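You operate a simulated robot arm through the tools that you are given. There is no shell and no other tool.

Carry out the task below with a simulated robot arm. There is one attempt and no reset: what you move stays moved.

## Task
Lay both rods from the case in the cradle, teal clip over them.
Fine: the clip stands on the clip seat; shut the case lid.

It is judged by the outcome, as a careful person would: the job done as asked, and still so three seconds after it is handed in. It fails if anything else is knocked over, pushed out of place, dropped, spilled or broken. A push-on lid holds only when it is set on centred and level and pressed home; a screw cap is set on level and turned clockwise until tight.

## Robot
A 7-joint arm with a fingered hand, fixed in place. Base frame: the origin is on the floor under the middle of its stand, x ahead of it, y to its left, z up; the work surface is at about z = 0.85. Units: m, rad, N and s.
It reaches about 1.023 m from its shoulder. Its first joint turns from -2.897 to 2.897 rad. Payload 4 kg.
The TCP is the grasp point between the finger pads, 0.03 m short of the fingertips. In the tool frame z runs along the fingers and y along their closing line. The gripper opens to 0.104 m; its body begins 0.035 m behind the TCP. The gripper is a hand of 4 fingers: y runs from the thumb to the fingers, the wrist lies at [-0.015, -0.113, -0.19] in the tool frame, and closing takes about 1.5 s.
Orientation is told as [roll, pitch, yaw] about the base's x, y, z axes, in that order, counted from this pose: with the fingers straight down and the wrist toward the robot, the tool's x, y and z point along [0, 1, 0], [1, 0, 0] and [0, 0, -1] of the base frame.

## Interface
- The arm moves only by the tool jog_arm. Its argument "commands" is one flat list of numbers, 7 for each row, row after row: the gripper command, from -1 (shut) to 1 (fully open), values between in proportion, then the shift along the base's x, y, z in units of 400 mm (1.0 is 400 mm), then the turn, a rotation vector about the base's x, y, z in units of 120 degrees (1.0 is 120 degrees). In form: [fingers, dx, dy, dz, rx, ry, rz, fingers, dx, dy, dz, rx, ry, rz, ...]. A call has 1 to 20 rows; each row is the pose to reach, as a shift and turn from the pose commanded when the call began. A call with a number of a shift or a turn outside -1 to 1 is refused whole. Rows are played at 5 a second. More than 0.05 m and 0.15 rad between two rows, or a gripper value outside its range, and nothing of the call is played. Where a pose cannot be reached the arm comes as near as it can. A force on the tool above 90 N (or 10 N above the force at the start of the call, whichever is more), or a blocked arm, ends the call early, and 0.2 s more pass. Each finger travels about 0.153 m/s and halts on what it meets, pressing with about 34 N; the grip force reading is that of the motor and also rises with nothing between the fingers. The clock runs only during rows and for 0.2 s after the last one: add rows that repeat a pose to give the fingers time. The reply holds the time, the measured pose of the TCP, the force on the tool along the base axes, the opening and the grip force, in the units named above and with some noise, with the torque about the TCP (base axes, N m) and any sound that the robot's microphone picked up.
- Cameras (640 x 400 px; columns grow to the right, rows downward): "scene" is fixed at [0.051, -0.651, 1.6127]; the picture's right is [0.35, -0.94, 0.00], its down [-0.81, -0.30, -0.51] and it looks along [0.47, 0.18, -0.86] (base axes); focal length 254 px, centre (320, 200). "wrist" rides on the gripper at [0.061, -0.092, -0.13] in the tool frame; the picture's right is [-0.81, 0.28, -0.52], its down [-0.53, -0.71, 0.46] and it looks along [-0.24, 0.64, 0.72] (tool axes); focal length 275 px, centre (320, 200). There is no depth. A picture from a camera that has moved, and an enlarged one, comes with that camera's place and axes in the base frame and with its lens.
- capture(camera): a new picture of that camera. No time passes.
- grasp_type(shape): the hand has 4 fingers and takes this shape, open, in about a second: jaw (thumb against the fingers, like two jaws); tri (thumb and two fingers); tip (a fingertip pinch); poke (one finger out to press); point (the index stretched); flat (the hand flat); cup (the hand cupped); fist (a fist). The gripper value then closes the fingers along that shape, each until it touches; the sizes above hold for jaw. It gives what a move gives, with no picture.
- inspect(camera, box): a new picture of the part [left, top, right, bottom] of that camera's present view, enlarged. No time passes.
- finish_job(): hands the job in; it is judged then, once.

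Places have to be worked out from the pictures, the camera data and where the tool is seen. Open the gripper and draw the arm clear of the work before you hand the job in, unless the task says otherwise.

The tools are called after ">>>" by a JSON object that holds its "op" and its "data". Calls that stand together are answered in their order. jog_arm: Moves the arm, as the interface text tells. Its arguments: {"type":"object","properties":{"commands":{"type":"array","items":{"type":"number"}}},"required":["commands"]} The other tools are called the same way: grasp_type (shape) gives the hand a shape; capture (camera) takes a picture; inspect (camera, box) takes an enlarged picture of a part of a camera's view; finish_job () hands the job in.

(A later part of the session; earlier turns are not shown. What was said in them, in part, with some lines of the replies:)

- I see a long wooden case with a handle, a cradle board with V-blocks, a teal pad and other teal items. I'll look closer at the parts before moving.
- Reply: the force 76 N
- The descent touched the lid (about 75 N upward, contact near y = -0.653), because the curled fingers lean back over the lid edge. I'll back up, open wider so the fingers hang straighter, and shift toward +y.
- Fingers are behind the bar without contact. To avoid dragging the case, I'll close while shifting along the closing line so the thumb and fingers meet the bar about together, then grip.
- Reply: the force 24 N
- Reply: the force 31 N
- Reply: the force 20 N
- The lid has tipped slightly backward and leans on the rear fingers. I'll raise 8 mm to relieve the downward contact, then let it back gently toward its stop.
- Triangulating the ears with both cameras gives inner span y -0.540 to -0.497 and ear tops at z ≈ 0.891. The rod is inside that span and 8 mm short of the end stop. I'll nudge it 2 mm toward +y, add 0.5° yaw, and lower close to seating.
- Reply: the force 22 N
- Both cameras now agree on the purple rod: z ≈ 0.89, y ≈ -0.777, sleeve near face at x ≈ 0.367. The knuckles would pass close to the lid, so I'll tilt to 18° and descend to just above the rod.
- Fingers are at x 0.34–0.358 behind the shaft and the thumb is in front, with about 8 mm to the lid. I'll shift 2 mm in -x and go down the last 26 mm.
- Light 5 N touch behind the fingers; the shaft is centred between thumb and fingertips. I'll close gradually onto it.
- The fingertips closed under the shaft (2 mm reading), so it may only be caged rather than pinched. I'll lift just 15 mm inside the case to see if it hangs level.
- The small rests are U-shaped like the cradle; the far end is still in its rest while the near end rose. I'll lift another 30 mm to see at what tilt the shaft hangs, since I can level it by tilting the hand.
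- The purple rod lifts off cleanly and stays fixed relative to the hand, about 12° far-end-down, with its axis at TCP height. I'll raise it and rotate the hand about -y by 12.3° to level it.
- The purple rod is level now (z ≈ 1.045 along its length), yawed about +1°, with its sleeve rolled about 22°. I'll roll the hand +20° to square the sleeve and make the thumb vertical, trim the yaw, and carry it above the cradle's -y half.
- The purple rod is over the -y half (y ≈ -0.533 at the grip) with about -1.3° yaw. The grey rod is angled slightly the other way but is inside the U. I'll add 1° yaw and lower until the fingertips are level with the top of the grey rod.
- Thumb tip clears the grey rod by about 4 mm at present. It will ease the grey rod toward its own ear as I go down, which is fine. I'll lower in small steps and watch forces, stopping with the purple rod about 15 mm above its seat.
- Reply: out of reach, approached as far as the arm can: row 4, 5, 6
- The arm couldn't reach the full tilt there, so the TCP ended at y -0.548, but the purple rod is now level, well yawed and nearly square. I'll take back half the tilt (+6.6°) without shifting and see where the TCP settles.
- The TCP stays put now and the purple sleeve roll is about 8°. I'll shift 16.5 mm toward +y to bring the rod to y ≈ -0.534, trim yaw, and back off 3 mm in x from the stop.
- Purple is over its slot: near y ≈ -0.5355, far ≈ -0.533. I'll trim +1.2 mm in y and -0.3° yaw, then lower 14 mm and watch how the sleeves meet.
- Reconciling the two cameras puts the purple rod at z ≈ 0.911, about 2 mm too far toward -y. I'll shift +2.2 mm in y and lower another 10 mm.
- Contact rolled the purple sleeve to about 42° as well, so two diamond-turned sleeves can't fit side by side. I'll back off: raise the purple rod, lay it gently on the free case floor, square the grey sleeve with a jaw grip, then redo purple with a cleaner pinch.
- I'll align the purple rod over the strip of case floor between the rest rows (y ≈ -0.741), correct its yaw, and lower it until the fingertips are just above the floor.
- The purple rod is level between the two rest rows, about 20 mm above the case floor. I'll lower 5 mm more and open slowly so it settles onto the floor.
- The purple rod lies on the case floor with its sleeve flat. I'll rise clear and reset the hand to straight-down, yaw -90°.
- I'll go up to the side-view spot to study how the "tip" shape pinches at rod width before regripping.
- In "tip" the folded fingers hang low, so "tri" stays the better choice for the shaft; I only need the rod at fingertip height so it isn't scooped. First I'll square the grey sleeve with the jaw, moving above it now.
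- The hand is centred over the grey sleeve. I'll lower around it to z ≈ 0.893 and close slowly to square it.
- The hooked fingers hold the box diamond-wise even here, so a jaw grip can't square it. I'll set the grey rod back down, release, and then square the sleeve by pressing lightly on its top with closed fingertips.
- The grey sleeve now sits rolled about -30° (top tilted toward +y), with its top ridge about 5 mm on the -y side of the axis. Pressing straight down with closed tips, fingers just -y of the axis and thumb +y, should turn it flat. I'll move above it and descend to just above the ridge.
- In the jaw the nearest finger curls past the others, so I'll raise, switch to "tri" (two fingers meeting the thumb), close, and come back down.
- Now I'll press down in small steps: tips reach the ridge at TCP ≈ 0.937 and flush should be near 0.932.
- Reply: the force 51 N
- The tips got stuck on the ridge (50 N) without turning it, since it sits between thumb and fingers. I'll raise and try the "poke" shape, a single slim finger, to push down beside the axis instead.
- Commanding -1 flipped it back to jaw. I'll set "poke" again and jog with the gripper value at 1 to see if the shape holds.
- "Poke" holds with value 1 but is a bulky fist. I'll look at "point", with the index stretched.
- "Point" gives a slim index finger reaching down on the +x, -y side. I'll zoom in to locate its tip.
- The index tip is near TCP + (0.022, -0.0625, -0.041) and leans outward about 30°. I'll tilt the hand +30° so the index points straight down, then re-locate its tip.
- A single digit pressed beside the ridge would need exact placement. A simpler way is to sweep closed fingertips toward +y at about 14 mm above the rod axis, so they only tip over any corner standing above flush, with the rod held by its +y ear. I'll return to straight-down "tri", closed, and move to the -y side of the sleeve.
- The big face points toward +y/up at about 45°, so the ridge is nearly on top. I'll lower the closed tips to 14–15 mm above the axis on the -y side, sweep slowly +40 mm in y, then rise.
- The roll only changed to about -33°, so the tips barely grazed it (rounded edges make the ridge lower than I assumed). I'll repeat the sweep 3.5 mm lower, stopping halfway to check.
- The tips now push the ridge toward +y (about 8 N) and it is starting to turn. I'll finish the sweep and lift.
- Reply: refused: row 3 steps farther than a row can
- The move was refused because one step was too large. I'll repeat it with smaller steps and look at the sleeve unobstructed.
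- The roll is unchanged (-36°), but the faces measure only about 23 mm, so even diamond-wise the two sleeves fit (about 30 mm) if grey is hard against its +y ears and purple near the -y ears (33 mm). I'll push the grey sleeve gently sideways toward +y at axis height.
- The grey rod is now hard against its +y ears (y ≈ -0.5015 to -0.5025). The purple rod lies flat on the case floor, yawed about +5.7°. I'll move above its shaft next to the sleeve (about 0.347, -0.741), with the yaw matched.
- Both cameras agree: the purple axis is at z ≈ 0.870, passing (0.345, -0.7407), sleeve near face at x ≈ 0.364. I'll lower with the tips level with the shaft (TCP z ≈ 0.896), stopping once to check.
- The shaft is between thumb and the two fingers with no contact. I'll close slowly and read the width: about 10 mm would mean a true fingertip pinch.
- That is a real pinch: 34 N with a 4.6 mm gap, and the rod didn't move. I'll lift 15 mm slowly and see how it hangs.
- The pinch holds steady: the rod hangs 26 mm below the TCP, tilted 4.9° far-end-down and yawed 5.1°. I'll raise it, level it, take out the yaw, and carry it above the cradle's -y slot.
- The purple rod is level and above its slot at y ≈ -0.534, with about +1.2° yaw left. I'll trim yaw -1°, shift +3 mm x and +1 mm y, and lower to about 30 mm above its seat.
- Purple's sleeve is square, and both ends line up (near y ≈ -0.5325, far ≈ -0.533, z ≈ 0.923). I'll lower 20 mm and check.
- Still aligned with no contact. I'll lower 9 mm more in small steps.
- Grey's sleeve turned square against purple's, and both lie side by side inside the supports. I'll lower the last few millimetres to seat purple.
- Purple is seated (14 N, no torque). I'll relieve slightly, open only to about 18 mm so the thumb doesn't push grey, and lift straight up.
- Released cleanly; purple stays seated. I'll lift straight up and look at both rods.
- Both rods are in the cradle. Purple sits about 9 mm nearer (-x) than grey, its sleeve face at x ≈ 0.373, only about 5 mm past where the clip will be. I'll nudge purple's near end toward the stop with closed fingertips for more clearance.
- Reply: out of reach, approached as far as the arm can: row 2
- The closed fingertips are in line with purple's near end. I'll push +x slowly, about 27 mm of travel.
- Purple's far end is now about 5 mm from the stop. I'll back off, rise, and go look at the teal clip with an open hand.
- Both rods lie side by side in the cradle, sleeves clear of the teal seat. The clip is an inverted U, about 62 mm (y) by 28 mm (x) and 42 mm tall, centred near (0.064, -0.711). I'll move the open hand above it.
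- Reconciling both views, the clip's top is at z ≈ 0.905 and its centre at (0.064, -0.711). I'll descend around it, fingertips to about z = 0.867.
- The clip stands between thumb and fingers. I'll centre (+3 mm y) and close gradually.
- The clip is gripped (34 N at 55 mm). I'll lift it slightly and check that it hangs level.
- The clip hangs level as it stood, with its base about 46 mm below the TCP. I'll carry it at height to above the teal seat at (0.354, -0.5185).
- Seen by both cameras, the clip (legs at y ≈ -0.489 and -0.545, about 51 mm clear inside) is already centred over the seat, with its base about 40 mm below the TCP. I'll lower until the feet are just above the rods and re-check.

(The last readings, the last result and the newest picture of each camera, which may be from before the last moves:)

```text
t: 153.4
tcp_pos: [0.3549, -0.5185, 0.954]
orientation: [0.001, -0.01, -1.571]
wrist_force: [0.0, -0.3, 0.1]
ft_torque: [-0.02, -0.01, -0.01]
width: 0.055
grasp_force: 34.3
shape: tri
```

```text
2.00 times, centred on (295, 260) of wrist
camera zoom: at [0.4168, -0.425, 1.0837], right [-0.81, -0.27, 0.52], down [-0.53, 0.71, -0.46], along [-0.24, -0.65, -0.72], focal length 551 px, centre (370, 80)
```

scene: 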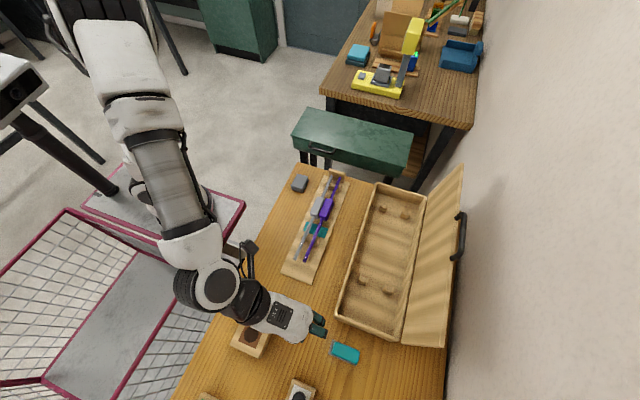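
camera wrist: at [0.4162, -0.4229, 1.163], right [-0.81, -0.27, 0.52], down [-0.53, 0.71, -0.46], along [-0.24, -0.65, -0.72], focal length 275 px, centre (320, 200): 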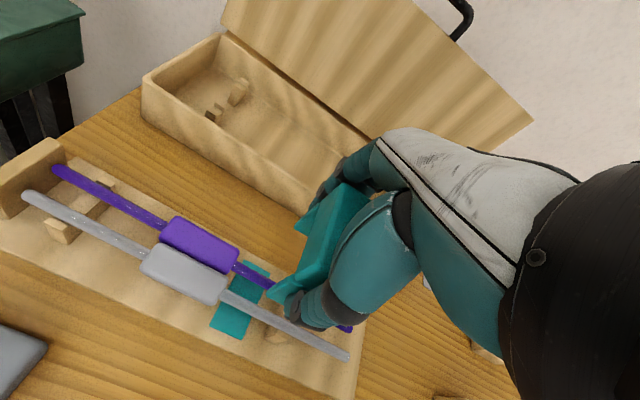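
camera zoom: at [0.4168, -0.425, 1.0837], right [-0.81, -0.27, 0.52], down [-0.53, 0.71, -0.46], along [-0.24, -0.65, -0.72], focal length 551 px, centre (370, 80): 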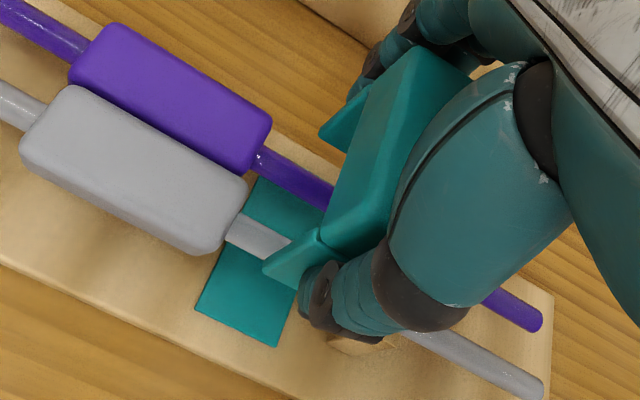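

The clip centre reads y ≈ -0.5195; the rods span -0.4955 to -0.5365. I'll shift +2 mm in y so the legs clear both rods evenly, and lower until the legs straddle them.

>>> {"op": "jog_arm", "data": {"commands": [-0.5, 0, 0.005, 0, 0, 0, 0, -0.5, 0, 0.005, -0.025, 0, 0, 0, -0.5, 0, 0.005, -0.05, 0, 0, 0, -0.5, 0, 0.005, -0.07, 0, 0, 0, -0.5, 0, 0.005, -0.07, 0, 0, 0]}}

>>> {"op": "inspect", "data": {"camera": "scene", "box": [295, 195, 345, 240]}}

>>> {"op": "inspect", "data": {"camera": "wrist", "box": [190, 160, 400, 360]}}

```text
t: 154.6
tcp_pos: [0.3544, -0.5159, 0.9255]
orientation: [0.002, -0.01, -1.571]
wrist_force: [-0.5, 0.2, -0.6]
ft_torque: [0.01, 0.02, 0.01]
width: 0.0551
grasp_force: 34.2
shape: tri
```

```text
8.89 times, centred on (320, 218) of scene
camera zoom: at [0.051, -0.651, 1.6127], right [0.35, -0.94, 0.0], down [-0.81, -0.3, -0.51], along [0.47, 0.18, -0.86], focal length 2260 px, centre (320, 44)
```

zoom: 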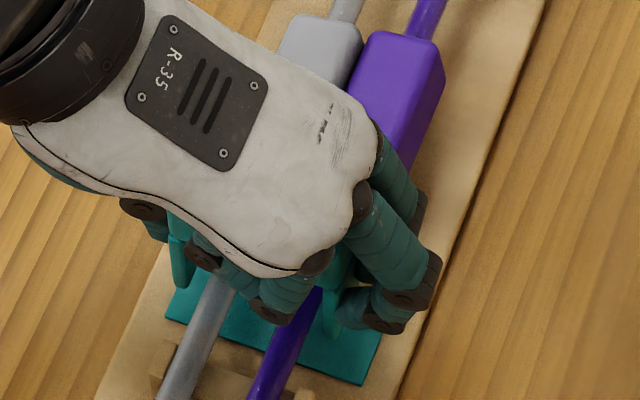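

```text
2.00 times, centred on (295, 260) of wrist
camera zoom: at [0.4169, -0.4217, 1.0559], right [-0.81, -0.27, 0.52], down [-0.53, 0.71, -0.46], along [-0.24, -0.65, -0.72], focal length 551 px, centre (370, 80)
```

zoom: 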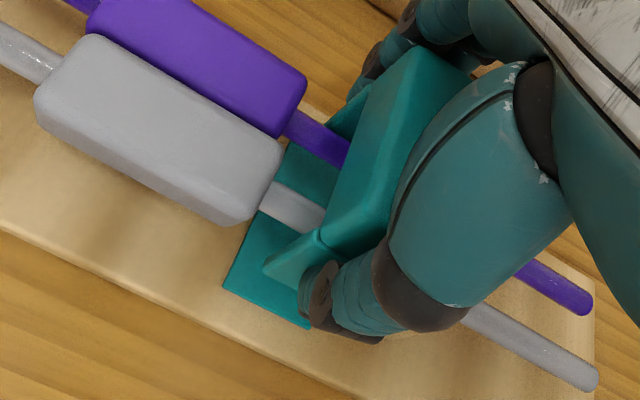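

The legs straddle both rods with no contact; clip centre is about (0.3525, -0.5165), well inside the seat. I'll lower the rest of the way slowly until the feet touch.

>>> {"op": "jog_arm", "data": {"commands": [-0.5, 0.002, 0, -0.02, 0, 0, 0, -0.5, 0.002, 0, -0.04, 0, 0, 0, -0.5, 0.002, 0, -0.054, 0, 0, 0, -0.5, 0.002, 0, -0.054, 0, 0, 0]}}

>>> {"op": "inspect", "data": {"camera": "scene", "box": [295, 195, 345, 240]}}

>>> {"op": "inspect", "data": {"camera": "wrist", "box": [190, 160, 400, 360]}}

```text
t: 155.6
tcp_pos: [0.355, -0.5169, 0.9048]
orientation: [0.002, -0.011, -1.57]
wrist_force: [0.0, 1.2, 15.4]
ft_torque: [0.12, -0.02, -0.04]
width: 0.0555
grasp_force: 34.3
shape: tri
```

```text
8.89 times, centred on (320, 218) of scene
camera zoom: at [0.051, -0.651, 1.6127], right [0.35, -0.94, 0.0], down [-0.81, -0.3, -0.51], along [0.47, 0.18, -0.86], focal length 2260 px, centre (320, 44)
```

zoom: 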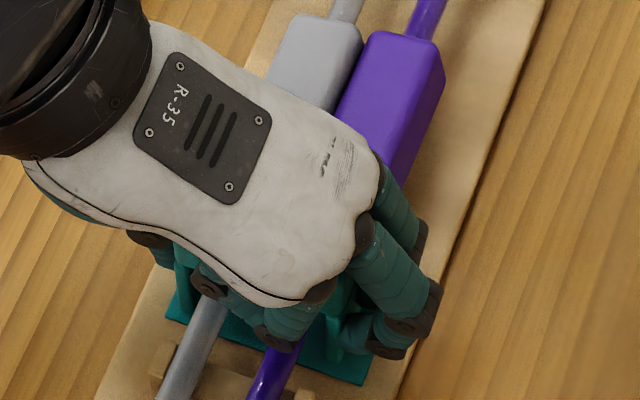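

```text
2.00 times, centred on (295, 260) of wrist
camera zoom: at [0.4167, -0.4227, 1.035], right [-0.81, -0.27, 0.52], down [-0.53, 0.71, -0.46], along [-0.24, -0.65, -0.72], focal length 551 px, centre (370, 80)
```

zoom: 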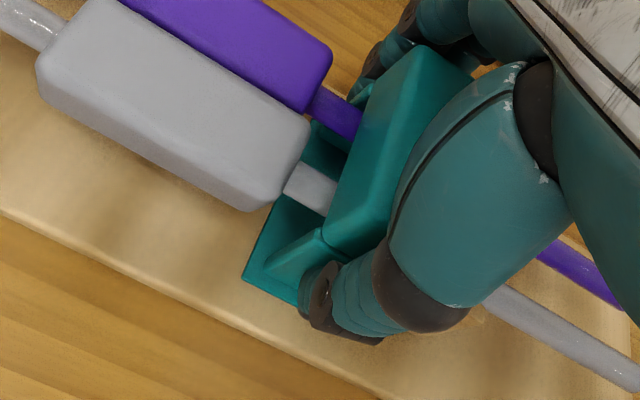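

The feet touched down with 15 N. I'll relieve half a millimetre and open the fingers.

>>> {"op": "jog_arm", "data": {"commands": [-0.5, 0, 0, 0.002, 0, 0, 0, 0.1, 0, 0, 0.002, 0, 0, 0, 0.25, 0, 0, 0.002, 0, 0, 0, 0.4, 0, 0, 0.002, 0, 0, 0, 0.6, 0, 0, 0.002, 0, 0, 0, 0.6, 0, 0, 0.002, 0, 0, 0]}}

>>> {"op": "inspect", "data": {"camera": "scene", "box": [295, 195, 345, 240]}}

>>> {"op": "inspect", "data": {"camera": "wrist", "box": [190, 160, 400, 360]}}

```text
t: 157.0
tcp_pos: [0.355, -0.5152, 0.9058]
orientation: [0.002, -0.011, -1.571]
wrist_force: [0.1, 0.6, 0.2]
ft_torque: [-0.04, -0.04, 0.0]
width: 0.083
grasp_force: 0.1
shape: tri
```

```text
8.89 times, centred on (320, 218) of scene
camera zoom: at [0.051, -0.651, 1.6127], right [0.35, -0.94, 0.0], down [-0.81, -0.3, -0.51], along [0.47, 0.18, -0.86], focal length 2260 px, centre (320, 44)
```

zoom: 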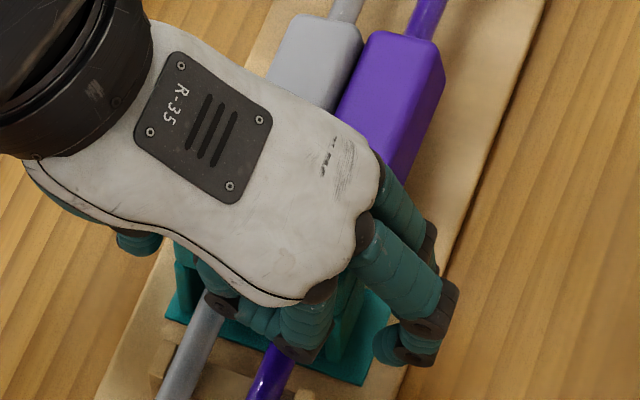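

```text
2.00 times, centred on (295, 260) of wrist
camera zoom: at [0.4168, -0.4229, 1.0355], right [-0.81, -0.27, 0.52], down [-0.53, 0.71, -0.46], along [-0.24, -0.65, -0.72], focal length 551 px, centre (370, 80)
```

zoom: 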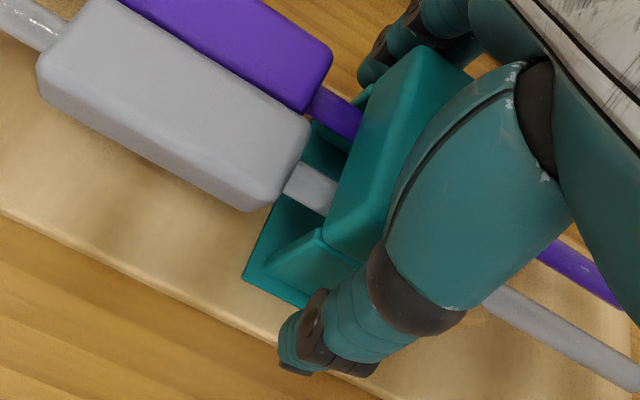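

The clip stands free and didn't shift. I'll rise straight up and check it from above.

>>> {"op": "jog_arm", "data": {"commands": [0.6, 0, 0, 0.03, 0, 0, 0, 0.6, 0, 0, 0.08, 0, 0, 0, 0.6, 0, 0, 0.15, 0, 0, 0, 0.6, 0, 0, 0.24, 0, 0, 0, 0.6, 0, 0, 0.34, 0, 0, 0, 0.6, 0, -0.08, 0.4, 0, 0, 0, 0.6, 0, -0.18, 0.42, 0, 0, 0, 0.6, 0, -0.28, 0.42, 0, 0, 0, 0.6, 0, -0.28, 0.42, 0, 0, 0]}}

>>> {"op": "inspect", "data": {"camera": "scene", "box": [275, 155, 365, 285]}}

>>> {"op": "inspect", "data": {"camera": "scene", "box": [290, 205, 345, 255]}}

>>> {"op": "capture", "data": {"camera": "wrist"}}

```text
t: 159.0
tcp_pos: [0.3557, -0.6306, 1.0717]
orientation: [0.001, -0.01, -1.57]
wrist_force: [-0.3, 0.6, 0.0]
ft_torque: [-0.01, 0.01, -0.03]
width: 0.083
grasp_force: 0.1
shape: tri
```

```text
3.08 times, centred on (320, 220) of scene
camera zoom: at [0.051, -0.651, 1.6127], right [0.35, -0.94, 0.0], down [-0.81, -0.3, -0.51], along [0.47, 0.18, -0.86], focal length 782 px, centre (320, 138)
```

zoom: 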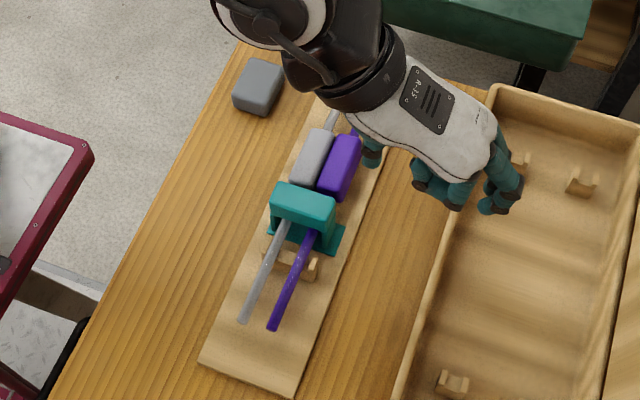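

```text
8.00 times, centred on (318, 230) of scene
camera zoom: at [0.051, -0.651, 1.6127], right [0.35, -0.94, 0.0], down [-0.81, -0.3, -0.51], along [0.47, 0.18, -0.86], focal length 2034 px, centre (340, -40)
```

zoom: 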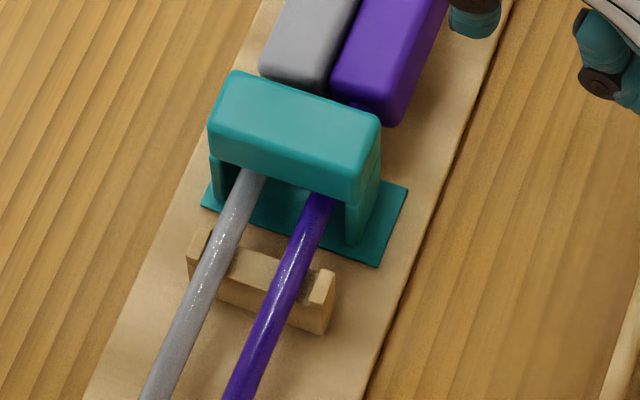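

```text
taken
camera wrist: at [0.418, -0.5363, 1.2016], right [-0.81, -0.27, 0.52], down [-0.53, 0.71, -0.46], along [-0.24, -0.65, -0.72], focal length 275 px, centre (320, 200)
```

wrist: 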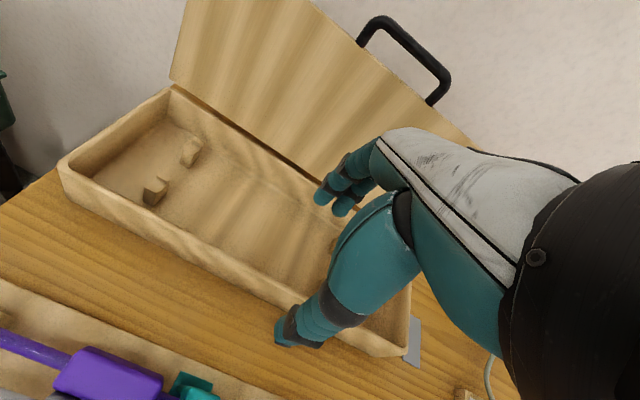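

The clip stands over both rods on the teal seat. Now I'll close the lid, starting by locating its handle in the open position.

>>> {"op": "inspect", "data": {"camera": "scene", "box": [420, 160, 500, 300]}}

>>> {"op": "inspect", "data": {"camera": "wrist", "box": [300, 0, 480, 140]}}

>>> {"op": "capture", "data": {"camera": "scene"}}

```text
2.86 times, centred on (460, 230) of scene
camera zoom: at [0.051, -0.651, 1.6127], right [0.35, -0.94, 0.0], down [-0.81, -0.3, -0.51], along [0.47, 0.18, -0.86], focal length 726 px, centre (-80, 114)
```

zoom: 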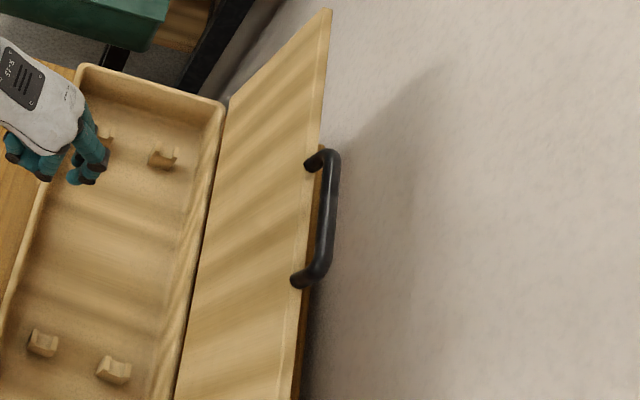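

```text
2.86 times, centred on (390, 70) of wrist
camera zoom: at [0.418, -0.5363, 1.2016], right [-0.81, -0.27, 0.52], down [-0.53, 0.71, -0.46], along [-0.24, -0.65, -0.72], focal length 786 px, centre (120, 571)
```

zoom: 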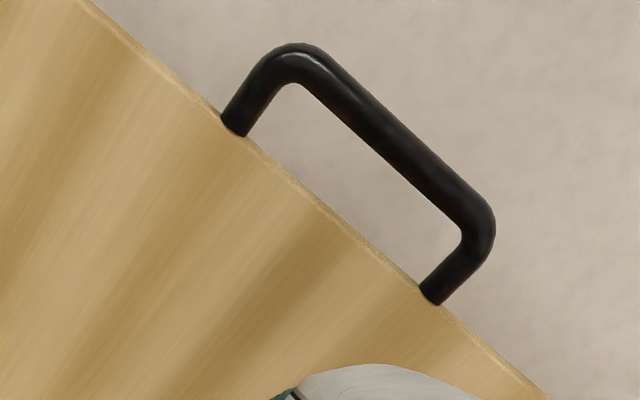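

```text
taken
```

scene: 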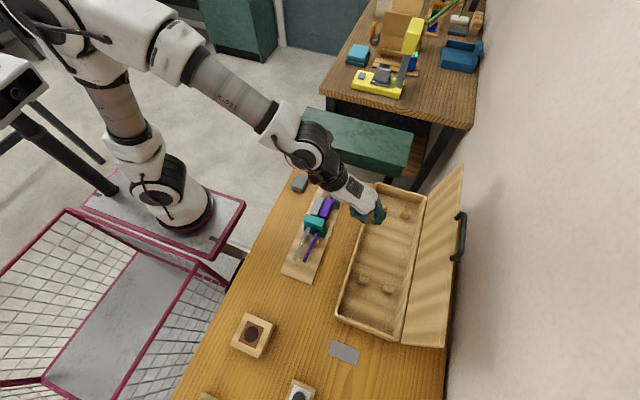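

The handle bar in the open position is at x 0.305–0.396, y ≈ -0.861, z ≈ 1.113, i.e. the lid stands at about 99°. I'll rise, move above the bar, and check before lowering the open fingers around it.

>>> {"op": "jog_arm", "data": {"commands": [0.15, 0, 0, 0.1, 0, 0, 0, 0.15, 0, 0, 0.2, 0, 0, 0, 0.15, -0.005, 0, 0.3, -0.01, 0, 0, 0.15, -0.01, -0.08, 0.35, -0.02, 0, 0, 0.15, -0.014, -0.19, 0.35, -0.02, 0, 0, 0.15, -0.014, -0.3, 0.35, -0.02, 0, 0, 0.15, -0.014, -0.41, 0.35, -0.02, 0, 0, 0.15, -0.014, -0.5, 0.35, -0.02, 0, 0, 0.15, -0.014, -0.5485, 0.35, -0.02, 0, 0, 0.15, -0.014, -0.5485, 0.35, -0.02, 0, 0]}}

>>> {"op": "capture", "data": {"camera": "wrist"}}

>>> {"op": "inspect", "data": {"camera": "scene", "box": [400, 140, 520, 280]}}

```text
t: 161.2
tcp_pos: [0.3505, -0.8485, 1.2132]
orientation: [0.002, -0.054, -1.571]
wrist_force: [0.3, -0.1, 0.7]
ft_torque: [0.02, 0.0, 0.01]
width: 0.0602
grasp_force: 0.1
shape: tri
```

```text
taken
camera wrist: at [0.4125, -0.7501, 1.3394], right [-0.81, -0.25, 0.53], down [-0.53, 0.69, -0.49], along [-0.24, -0.68, -0.69], focal length 275 px, centre (320, 200)
```

wrist: 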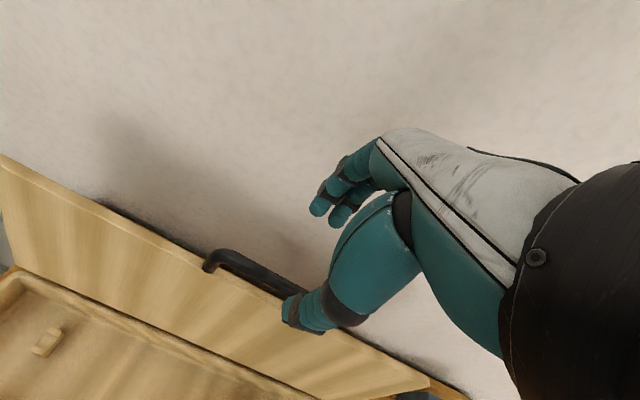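

```text
2.86 times, centred on (460, 210) of scene
camera zoom: at [0.051, -0.651, 1.6127], right [0.35, -0.94, 0.0], down [-0.81, -0.3, -0.51], along [0.47, 0.18, -0.86], focal length 726 px, centre (-80, 171)
```

zoom: 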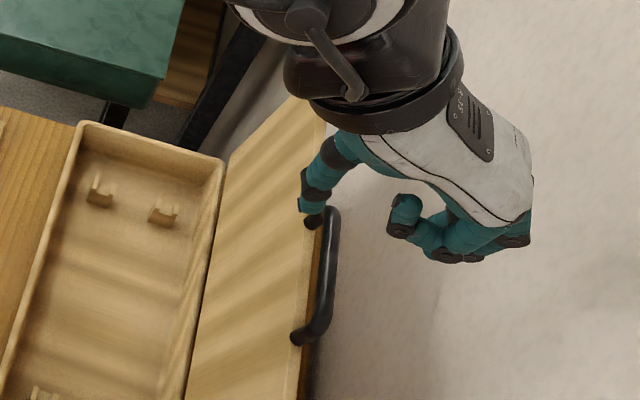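

The bar reads y ≈ -0.859, which sits between the thumb and fingers as planned. I'll lower to z ≈ 1.12 around it.

>>> {"op": "jog_arm", "data": {"commands": [0.15, 0, 0, -0.06, 0, 0, 0, 0.15, 0, 0, -0.12, 0, 0, 0, 0.15, 0, 0, -0.17, 0, 0, 0, 0.15, 0, 0, -0.21, 0, 0, 0, 0.15, 0, 0, -0.2335, 0, 0, 0, 0.15, 0, 0, -0.2335, 0, 0, 0]}}

>>> {"op": "capture", "data": {"camera": "wrist"}}

>>> {"op": "inspect", "data": {"camera": "scene", "box": [400, 160, 520, 280]}}

```text
t: 162.6
tcp_pos: [0.3508, -0.8481, 1.1196]
orientation: [0.002, -0.053, -1.57]
wrist_force: [0.3, 0.2, 0.6]
ft_torque: [-0.02, 0.0, 0.0]
width: 0.0603
grasp_force: 0.0
shape: tri
```

```text
taken
camera wrist: at [0.4126, -0.7492, 1.2452], right [-0.81, -0.25, 0.53], down [-0.53, 0.69, -0.49], along [-0.24, -0.68, -0.69], focal length 275 px, centre (320, 200)
```

wrist: 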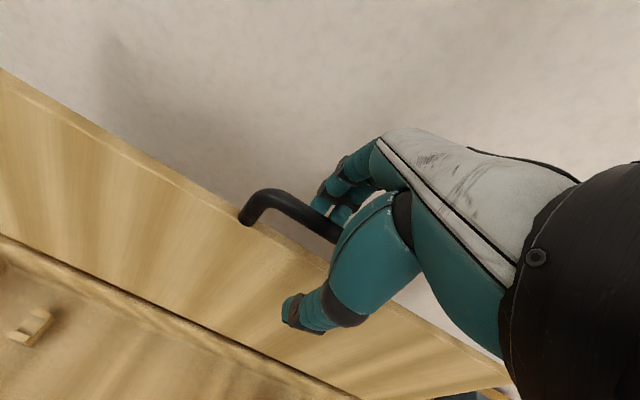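

```text
3.33 times, centred on (460, 220) of scene
camera zoom: at [0.051, -0.651, 1.6127], right [0.35, -0.94, 0.0], down [-0.81, -0.3, -0.51], along [0.47, 0.18, -0.86], focal length 847 px, centre (-147, 133)
```

zoom: 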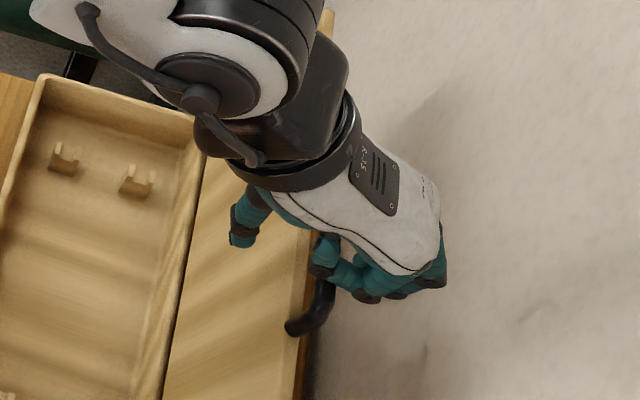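

The bar is inside the open fingers, with no contact. I'll close the ring around it.

>>> {"op": "jog_arm", "data": {"commands": [-0.2, 0, 0, 0, 0, 0, 0, -0.5, 0, 0, 0, 0, 0, 0, -0.8, 0, 0, 0, 0, 0, 0, -1, 0, 0, 0, 0, 0, 0, -1, 0, 0, 0, 0, 0, 0, -1, 0, 0, 0, 0, 0, 0]}}

>>> {"op": "capture", "data": {"camera": "wrist"}}

>>> {"op": "inspect", "data": {"camera": "wrist", "box": [220, 140, 420, 320]}}

```text
t: 164.0
tcp_pos: [0.3499, -0.8473, 1.1199]
orientation: [0.002, -0.052, -1.57]
wrist_force: [2.3, -0.3, 6.6]
ft_torque: [0.19, -0.02, -0.27]
width: 0.0
grasp_force: 34.4
shape: tri
```

```text
taken
camera wrist: at [0.4126, -0.749, 1.246], right [-0.81, -0.25, 0.53], down [-0.53, 0.69, -0.49], along [-0.24, -0.68, -0.69], focal length 275 px, centre (320, 200)
```

wrist: 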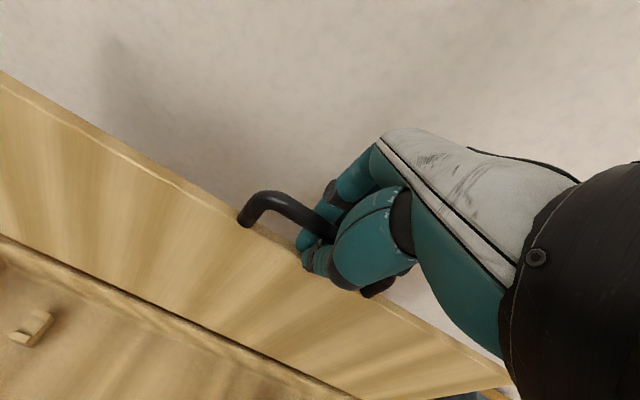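

```text
2.22 times, centred on (320, 230) of wrist
camera zoom: at [0.4126, -0.749, 1.246], right [-0.81, -0.25, 0.53], down [-0.53, 0.69, -0.49], along [-0.24, -0.68, -0.69], focal length 612 px, centre (320, 133)
```

zoom: 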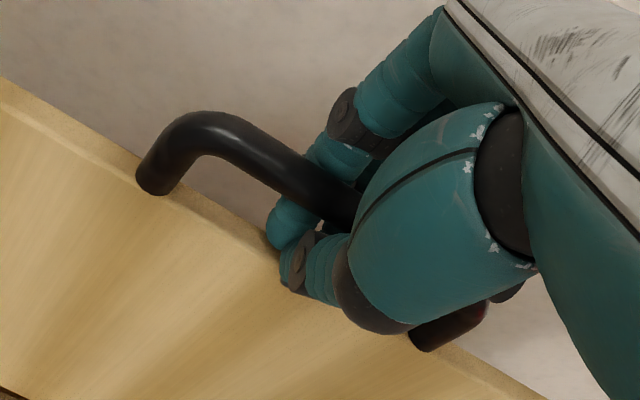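

The ring is closed around the bar. I'll swing the lid forward along the reverse arc, first to about 60°, tilting the hand back as it goes.

>>> {"op": "jog_arm", "data": {"commands": [-1, 0, 0.02, 0.0015, -0.005, 0, 0, -1, 0, 0.039, 0.003, -0.01, 0, 0, -1, 0, 0.058, 0.004, -0.015, 0, 0, -1, 0, 0.078, 0.0048, -0.02, 0, 0, -1, 0, 0.1235, 0.002, -0.0315, 0, 0, -1, 0, 0.1685, -0.0045, -0.0433, 0, 0, -1, 0, 0.213, -0.0153, -0.0554, 0, 0, -1, 0, 0.2565, -0.0295, -0.0675, 0, 0, -1, 0, 0.2985, -0.0475, -0.079, 0, 0, -1, 0, 0.3388, -0.0688, -0.0908, 0, 0, -1, 0, 0.3388, -0.0688, -0.0908, 0, 0]}}

>>> {"op": "capture", "data": {"camera": "wrist"}}

>>> {"op": "capture", "data": {"camera": "scene"}}

```text
t: 166.4
tcp_pos: [0.3492, -0.7141, 1.0922]
orientation: [-0.001, -0.24, -1.574]
wrist_force: [0.5, -20.5, -12.8]
ft_torque: [-2.25, -0.14, -0.12]
width: 0.0007
grasp_force: 34.3
shape: tri
```

```text
taken
camera wrist: at [0.4119, -0.5927, 1.1967], right [-0.81, -0.14, 0.57], down [-0.53, 0.58, -0.61], along [-0.24, -0.8, -0.55], focal length 275 px, centre (320, 200)
```

wrist: 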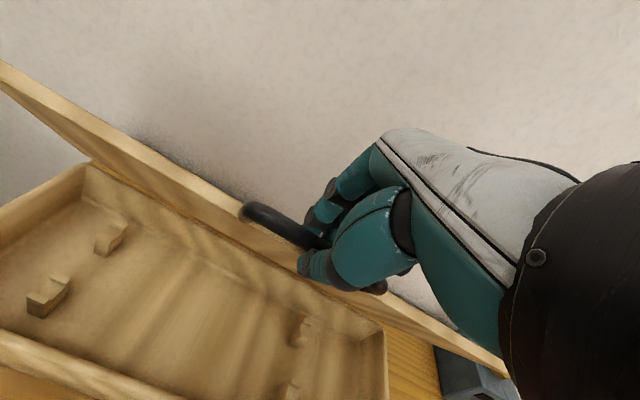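

```text
taken
```

scene: 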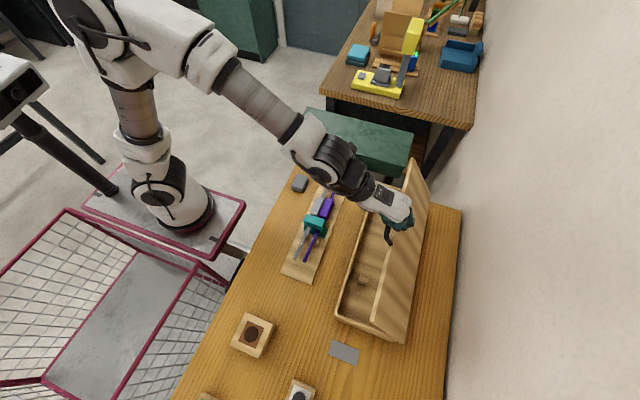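

The lid follows at about 60° with a 21 N pull toward the hinge, so I'll tighten the arc radius by about 4 mm and continue down to about 20°.

>>> {"op": "jog_arm", "data": {"commands": [-1, 0, -0.004, -0.008, 0, 0, 0, -1, 0, 0.0278, -0.0355, -0.0117, 0, 0, -1, 0, 0.0633, -0.0633, -0.0233, 0, 0, -1, 0, 0.096, -0.0938, -0.035, 0, 0, -1, 0, 0.1258, -0.127, -0.0467, 0, 0, -1, 0, 0.153, -0.163, -0.0583, 0, 0, -1, 0, 0.177, -0.2008, -0.07, 0, 0, -1, 0, 0.1973, -0.2408, -0.0825, 0, 0, -1, 0, 0.2145, -0.2823, -0.0942, 0, 0, -1, 0, 0.2145, -0.2823, -0.0942, 0, 0]}}

>>> {"op": "capture", "data": {"camera": "wrist"}}

>>> {"op": "inspect", "data": {"camera": "scene", "box": [280, 160, 440, 350]}}

```text
t: 168.6
tcp_pos: [0.3485, -0.6264, 0.9777]
orientation: [0.0, -0.436, -1.568]
wrist_force: [-1.2, -10.1, 3.3]
ft_torque: [-1.7, 0.32, 0.03]
width: 0.0023
grasp_force: 33.9
shape: tri
```

```text
taken
camera wrist: at [0.4111, -0.4877, 1.058], right [-0.81, -0.03, 0.58], down [-0.53, 0.45, -0.71], along [-0.24, -0.89, -0.38], focal length 275 px, centre (320, 200)
```

wrist: 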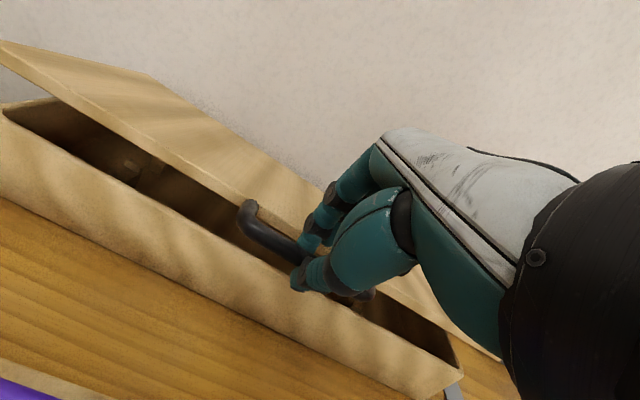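

```text
2.11 times, centred on (360, 255) of scene
camera zoom: at [0.051, -0.651, 1.6127], right [0.35, -0.94, 0.0], down [-0.81, -0.3, -0.51], along [0.47, 0.18, -0.86], focal length 535 px, centre (236, 84)
```

zoom: 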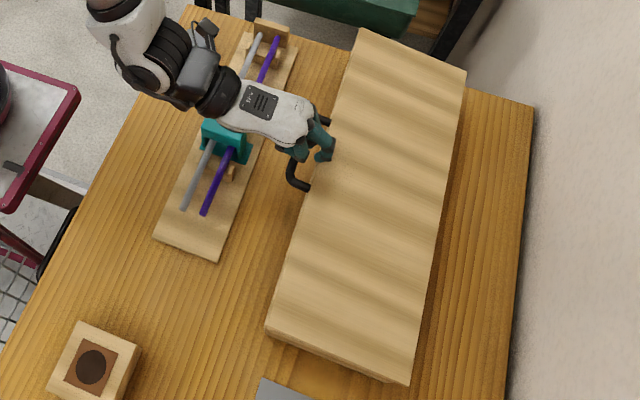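

The lid is at about 20° and follows well. I'll keep the current hand tilt, so the palm stays well above the clip, and lower to about 10°, then check clearances.

>>> {"op": "jog_arm", "data": {"commands": [-1, 0, 0.007, -0.021, 0, 0, 0, -1, 0, 0.0133, -0.0423, 0, 0, 0, -1, 0, 0.018, -0.064, 0, 0, 0, -1, 0, 0.0228, -0.0853, 0, 0, 0, -1, 0, 0.0228, -0.0853, 0, 0, 0]}}

>>> {"op": "capture", "data": {"camera": "wrist"}}

>>> {"op": "inspect", "data": {"camera": "scene", "box": [280, 170, 400, 290]}}

```text
t: 169.8
tcp_pos: [0.3489, -0.6179, 0.9448]
orientation: [0.003, -0.439, -1.572]
wrist_force: [-5.5, -8.3, 2.7]
ft_torque: [-1.21, 0.42, -0.12]
width: 0.0036
grasp_force: 33.5
shape: tri
```

```text
taken
camera wrist: at [0.4114, -0.4785, 1.0252], right [-0.81, -0.03, 0.58], down [-0.53, 0.45, -0.72], along [-0.24, -0.89, -0.38], focal length 275 px, centre (320, 200)
```

wrist: 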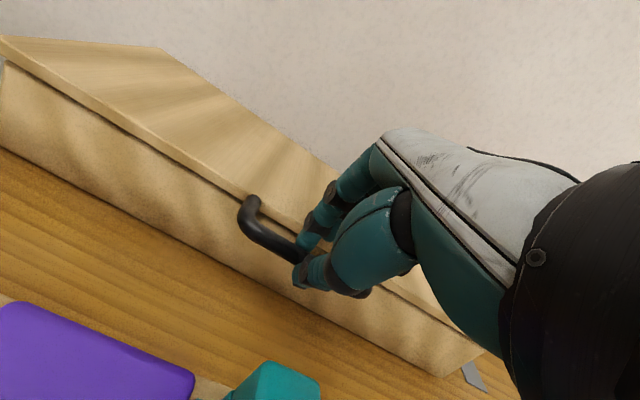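

```text
3.33 times, centred on (340, 230) of scene
camera zoom: at [0.051, -0.651, 1.6127], right [0.35, -0.94, 0.0], down [-0.81, -0.3, -0.51], along [0.47, 0.18, -0.86], focal length 847 px, centre (253, 100)
```

zoom: 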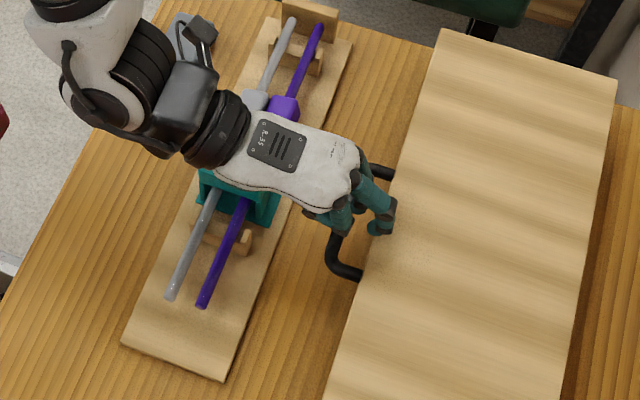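

>>> {"op": "inspect", "data": {"camera": "wrist", "box": [0, 20, 200, 200]}}

>>> {"op": "inspect", "data": {"camera": "wrist", "box": [220, 160, 420, 340]}}

```text
2.22 times, centred on (100, 110) of wrist
camera zoom: at [0.4114, -0.4785, 1.0252], right [-0.81, -0.03, 0.58], down [-0.53, 0.45, -0.72], along [-0.24, -0.89, -0.38], focal length 612 px, centre (809, 400)
```

zoom: 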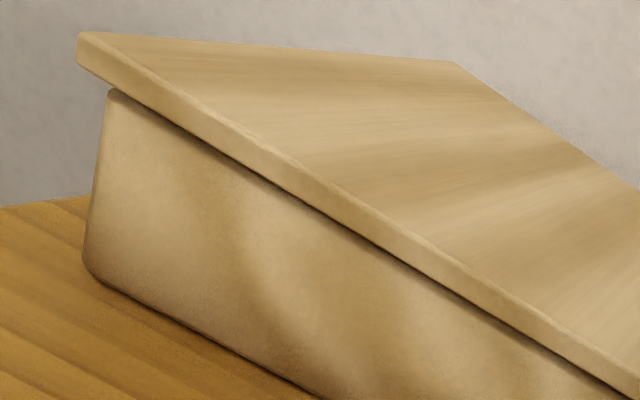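

```text
2.22 times, centred on (320, 250) of wrist
camera zoom: at [0.4114, -0.4785, 1.0252], right [-0.81, -0.03, 0.58], down [-0.53, 0.45, -0.72], along [-0.24, -0.89, -0.38], focal length 612 px, centre (320, 89)
```

zoom: 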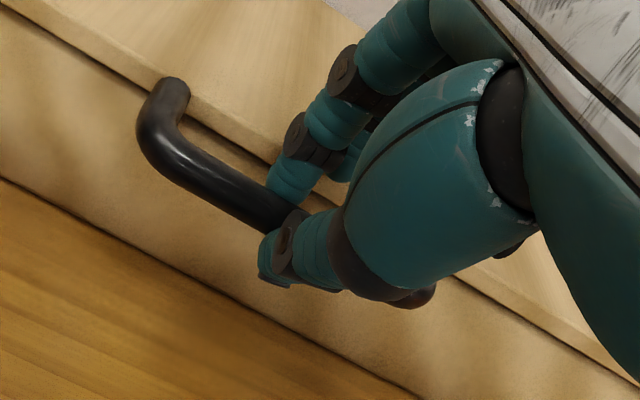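

The lid is nearly shut, with the bar at z ≈ 0.918 now resting at the fingertips. I'll lower another 8 mm to let the lid settle fully.

>>> {"op": "jog_arm", "data": {"commands": [-1, 0, 0.002, -0.008, 0, 0, 0, -1, 0, 0.003, -0.015, 0, 0, 0, -1, 0, 0.003, -0.02, 0, 0, 0, -1, 0, 0.003, -0.02, 0, 0, 0]}}

>>> {"op": "inspect", "data": {"camera": "wrist", "box": [0, 20, 200, 200]}}

>>> {"op": "inspect", "data": {"camera": "wrist", "box": [220, 160, 420, 340]}}

>>> {"op": "inspect", "data": {"camera": "scene", "box": [280, 170, 400, 290]}}

```text
t: 170.8
tcp_pos: [0.349, -0.6185, 0.9399]
orientation: [0.004, -0.447, -1.573]
wrist_force: [-2.6, 2.3, 43.0]
ft_torque: [-1.89, 0.49, -0.09]
width: 0.0071
grasp_force: 34.0
shape: tri
```

```text
2.22 times, centred on (100, 110) of wrist
camera zoom: at [0.4109, -0.4776, 1.0193], right [-0.81, -0.03, 0.58], down [-0.53, 0.45, -0.72], along [-0.24, -0.89, -0.38], focal length 612 px, centre (809, 400)
```

zoom: 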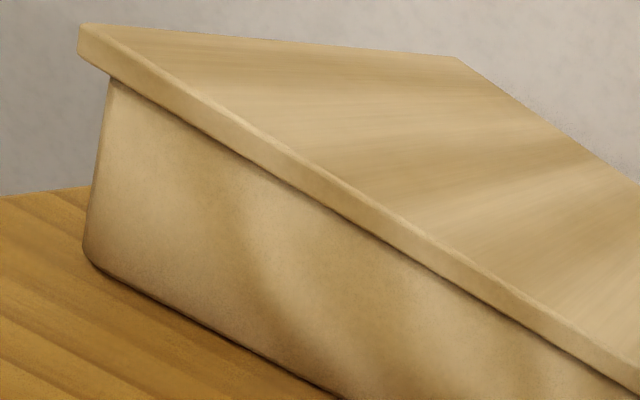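

```text
2.22 times, centred on (320, 250) of wrist
camera zoom: at [0.4109, -0.4776, 1.0193], right [-0.81, -0.03, 0.58], down [-0.53, 0.45, -0.72], along [-0.24, -0.89, -0.38], focal length 612 px, centre (320, 89)
```

zoom: 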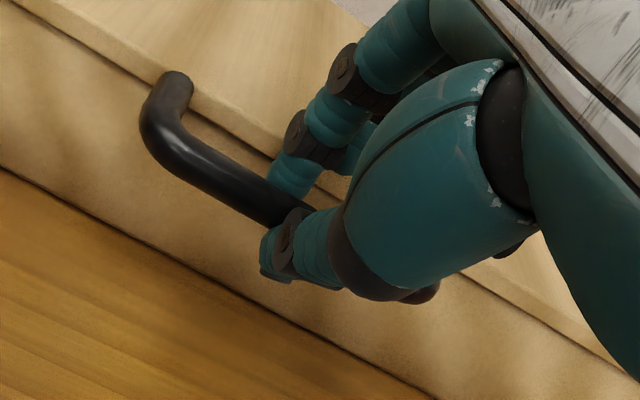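

```text
3.33 times, centred on (340, 230) of scene
camera zoom: at [0.051, -0.651, 1.6127], right [0.35, -0.94, 0.0], down [-0.81, -0.3, -0.51], along [0.47, 0.18, -0.86], focal length 847 px, centre (253, 100)
```

zoom: 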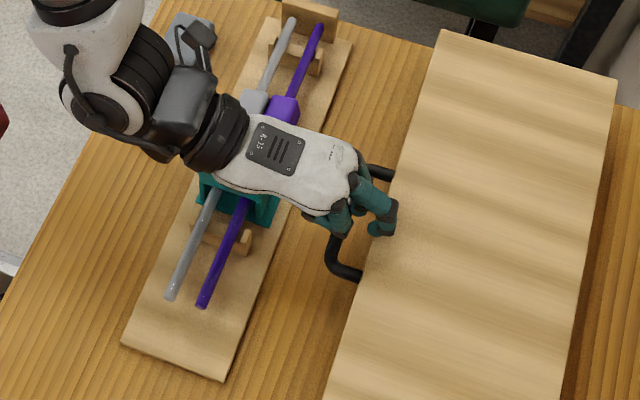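

The lid is fully shut with no gap. I'll relieve the pressure, open just enough to free the bar, and withdraw along the finger direction.

>>> {"op": "jog_arm", "data": {"commands": [-1, 0, 0, 0.009, 0, 0, 0, -0.77, 0, 0.003, 0.009, 0, 0, 0, -0.65, 0, 0.006, 0.009, 0, 0, 0, -0.577, 0, 0.009, 0.009, 0, 0, 0, -0.577, 0, 0.009, 0.009, 0, 0, 0, -0.577, 0, 0.016, 0.024, 0, 0, 0, -0.577, 0, 0.025, 0.043, 0, 0, 0, -0.577, 0, 0.035, 0.065, 0, 0, 0, -0.577, 0, 0.05, 0.1, 0, 0, 0, -0.577, 0, 0.06, 0.15, 0, 0, 0, -0.577, 0, 0.06, 0.15, 0, 0, 0]}}

>>> {"op": "capture", "data": {"camera": "wrist"}}

>>> {"op": "inspect", "data": {"camera": "scene", "box": [280, 150, 440, 350]}}

```text
t: 173.2
tcp_pos: [0.3508, -0.5916, 0.9977]
orientation: [0.005, -0.438, -1.57]
wrist_force: [1.1, -0.1, -0.3]
ft_torque: [-0.02, 0.03, -0.02]
width: 0.0218
grasp_force: 0.0
shape: tri
```

```text
taken
camera wrist: at [0.4126, -0.4524, 1.0778], right [-0.81, -0.03, 0.58], down [-0.53, 0.45, -0.72], along [-0.24, -0.89, -0.38], focal length 275 px, centre (320, 200)
```

wrist: 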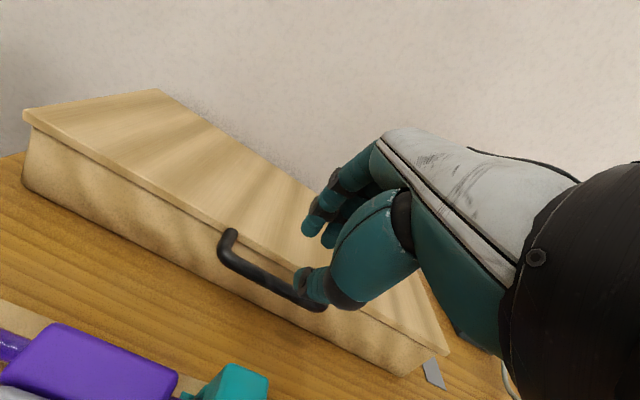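

```text
2.00 times, centred on (360, 250) of scene
camera zoom: at [0.051, -0.651, 1.6127], right [0.35, -0.94, 0.0], down [-0.81, -0.3, -0.51], along [0.47, 0.18, -0.86], focal length 508 px, centre (240, 100)
```

zoom: 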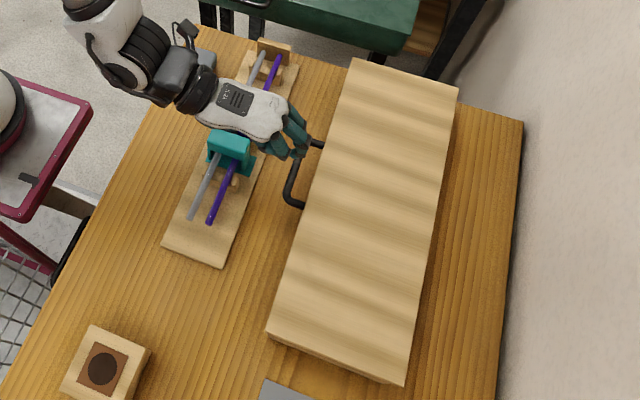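

The hand is free of the handle and the lid stays shut. I'll open the gripper and draw the arm up and away.

>>> {"op": "jog_arm", "data": {"commands": [-0.4, 0, 0, 0.08, 0, 0, 0, 0, 0, 0.02, 0.18, 0.03, 0, 0, 0.5, 0, 0.04, 0.28, 0.07, 0, 0, 1, 0, 0.07, 0.38, 0.12, 0, 0, 1, 0, 0.11, 0.48, 0.17, 0, 0, 1, 0, 0.16, 0.58, 0.21, 0, 0, 1, 0, 0.21, 0.66, 0.21, 0, 0, 1, 0, 0.26, 0.7, 0.21, 0, 0, 1, 0, 0.26, 0.7, 0.21, 0, 0]}}

>>> {"op": "capture", "data": {"camera": "scene"}}

>>> {"op": "inspect", "data": {"camera": "scene", "box": [280, 160, 360, 270]}}

>>> {"op": "inspect", "data": {"camera": "scene", "box": [290, 205, 345, 255]}}

>>> {"op": "capture", "data": {"camera": "wrist"}}

```text
t: 175.2
tcp_pos: [0.3507, -0.4895, 1.2761]
orientation: [0.0, -0.002, -1.57]
wrist_force: [-0.4, -0.4, 0.4]
ft_torque: [-0.02, -0.01, -0.02]
width: 0.1037
grasp_force: 0.0
shape: tri
```

```text
taken
```

scene: 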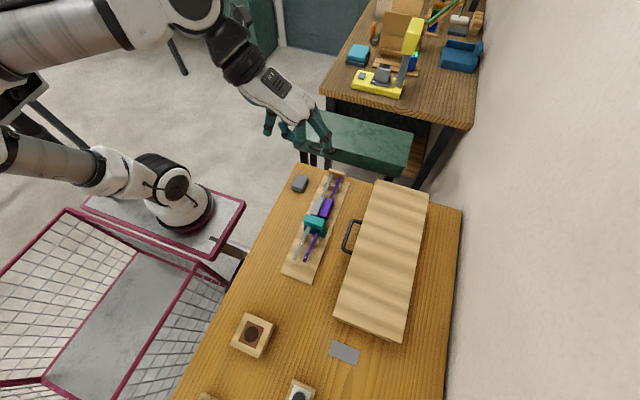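

```text
3.64 times, centred on (320, 215) of scene
camera zoom: at [0.051, -0.651, 1.6127], right [0.35, -0.94, 0.0], down [-0.81, -0.3, -0.51], along [0.47, 0.18, -0.86], focal length 924 px, centre (320, 146)
```

zoom: 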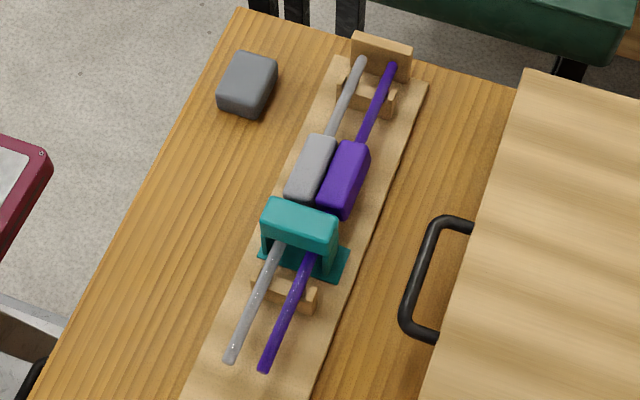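

```text
8.00 times, centred on (318, 230) of scene
camera zoom: at [0.051, -0.651, 1.6127], right [0.35, -0.94, 0.0], down [-0.81, -0.3, -0.51], along [0.47, 0.18, -0.86], focal length 2034 px, centre (340, -40)
```

zoom: 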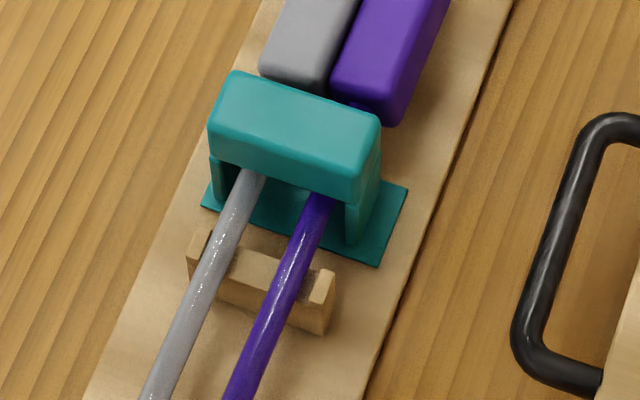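

```text
taken
camera wrist: at [0.4126, -0.3964, 1.4083], right [-0.81, -0.28, 0.52], down [-0.53, 0.71, -0.46], along [-0.24, -0.64, -0.73], focal length 275 px, centre (320, 200)
```

wrist: 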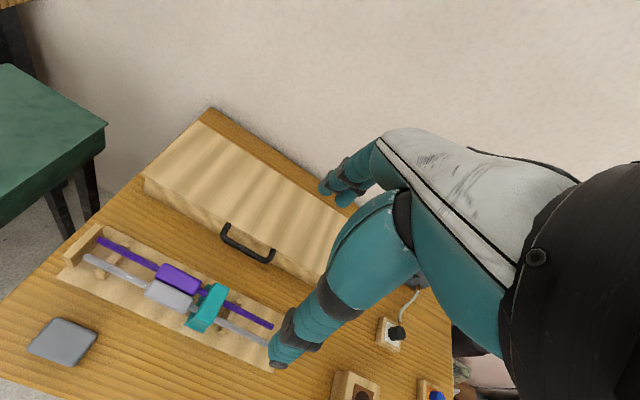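

The clip hasn't moved and the lid is shut. I'll check the far support and the lid edge once more before handing in.

>>> {"op": "inspect", "data": {"camera": "scene", "box": [315, 160, 365, 205]}}

>>> {"op": "inspect", "data": {"camera": "wrist", "box": [60, 200, 300, 370]}}

>>> {"op": "inspect", "data": {"camera": "wrist", "box": [120, 100, 360, 290]}}

```text
8.89 times, centred on (340, 182) of scene
camera zoom: at [0.051, -0.651, 1.6127], right [0.35, -0.94, 0.0], down [-0.81, -0.3, -0.51], along [0.47, 0.18, -0.86], focal length 2260 px, centre (142, 356)
```

zoom: 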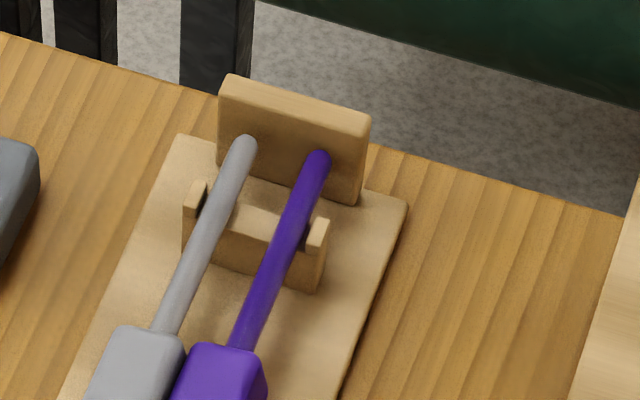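

```text
2.35 times, centred on (180, 285) of wrist
camera zoom: at [0.4126, -0.3964, 1.4083], right [-0.81, -0.28, 0.52], down [-0.53, 0.71, -0.46], along [-0.24, -0.64, -0.73], focal length 648 px, centre (649, 0)
```

zoom: 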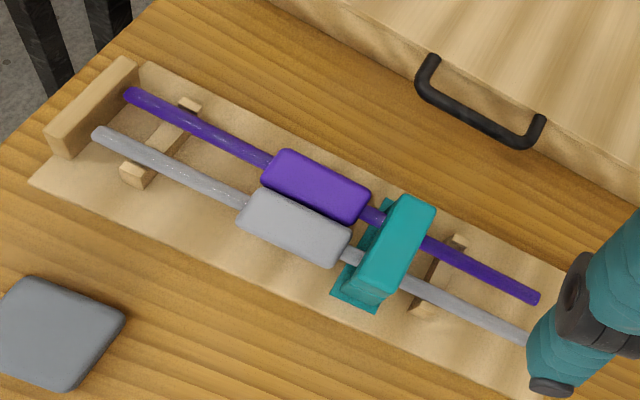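

```text
2.11 times, centred on (240, 195) of wrist
camera zoom: at [0.4126, -0.3964, 1.4083], right [-0.81, -0.28, 0.52], down [-0.53, 0.71, -0.46], along [-0.24, -0.64, -0.73], focal length 580 px, centre (488, 210)
```

zoom: 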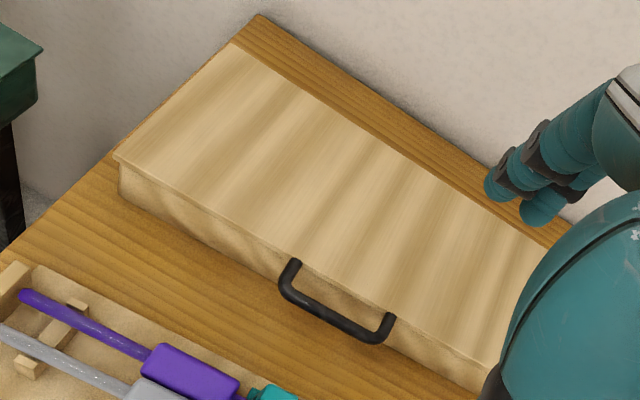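

Both rods rest in both cradle supports, the teal clip stands over them on the clip seat, and the case lid is shut. The rest of the table looks undisturbed, the gripper is open and the arm is clear, so I'm handing the job in.

>>> {"op": "finish_job", "data": {}}

```text
The job is handed in.
```

The job is done and handed in: both rods from the case lie in the cradle, the teal clip stands over them on the clip seat, and the case lid is shut. The last pictures before hand-in show all of this in place, nothing else on the table looks moved, and the gripper is open with the arm clear.

- **Second attempt on the purple rod:** my first try at placing it failed because the two rods' box-shaped sleeves caught on each other. I laid it on the case floor, letting it fall the last centimetre or two, then gripped it again and seated it.
- **Force on the lid:** while feeling for the handle, my fingers pressed down on the closed lid with about 75 N. The case did not visibly move.
- **Rod ends:** both far ends sit a few millimetres short of the end stop, not touching it.
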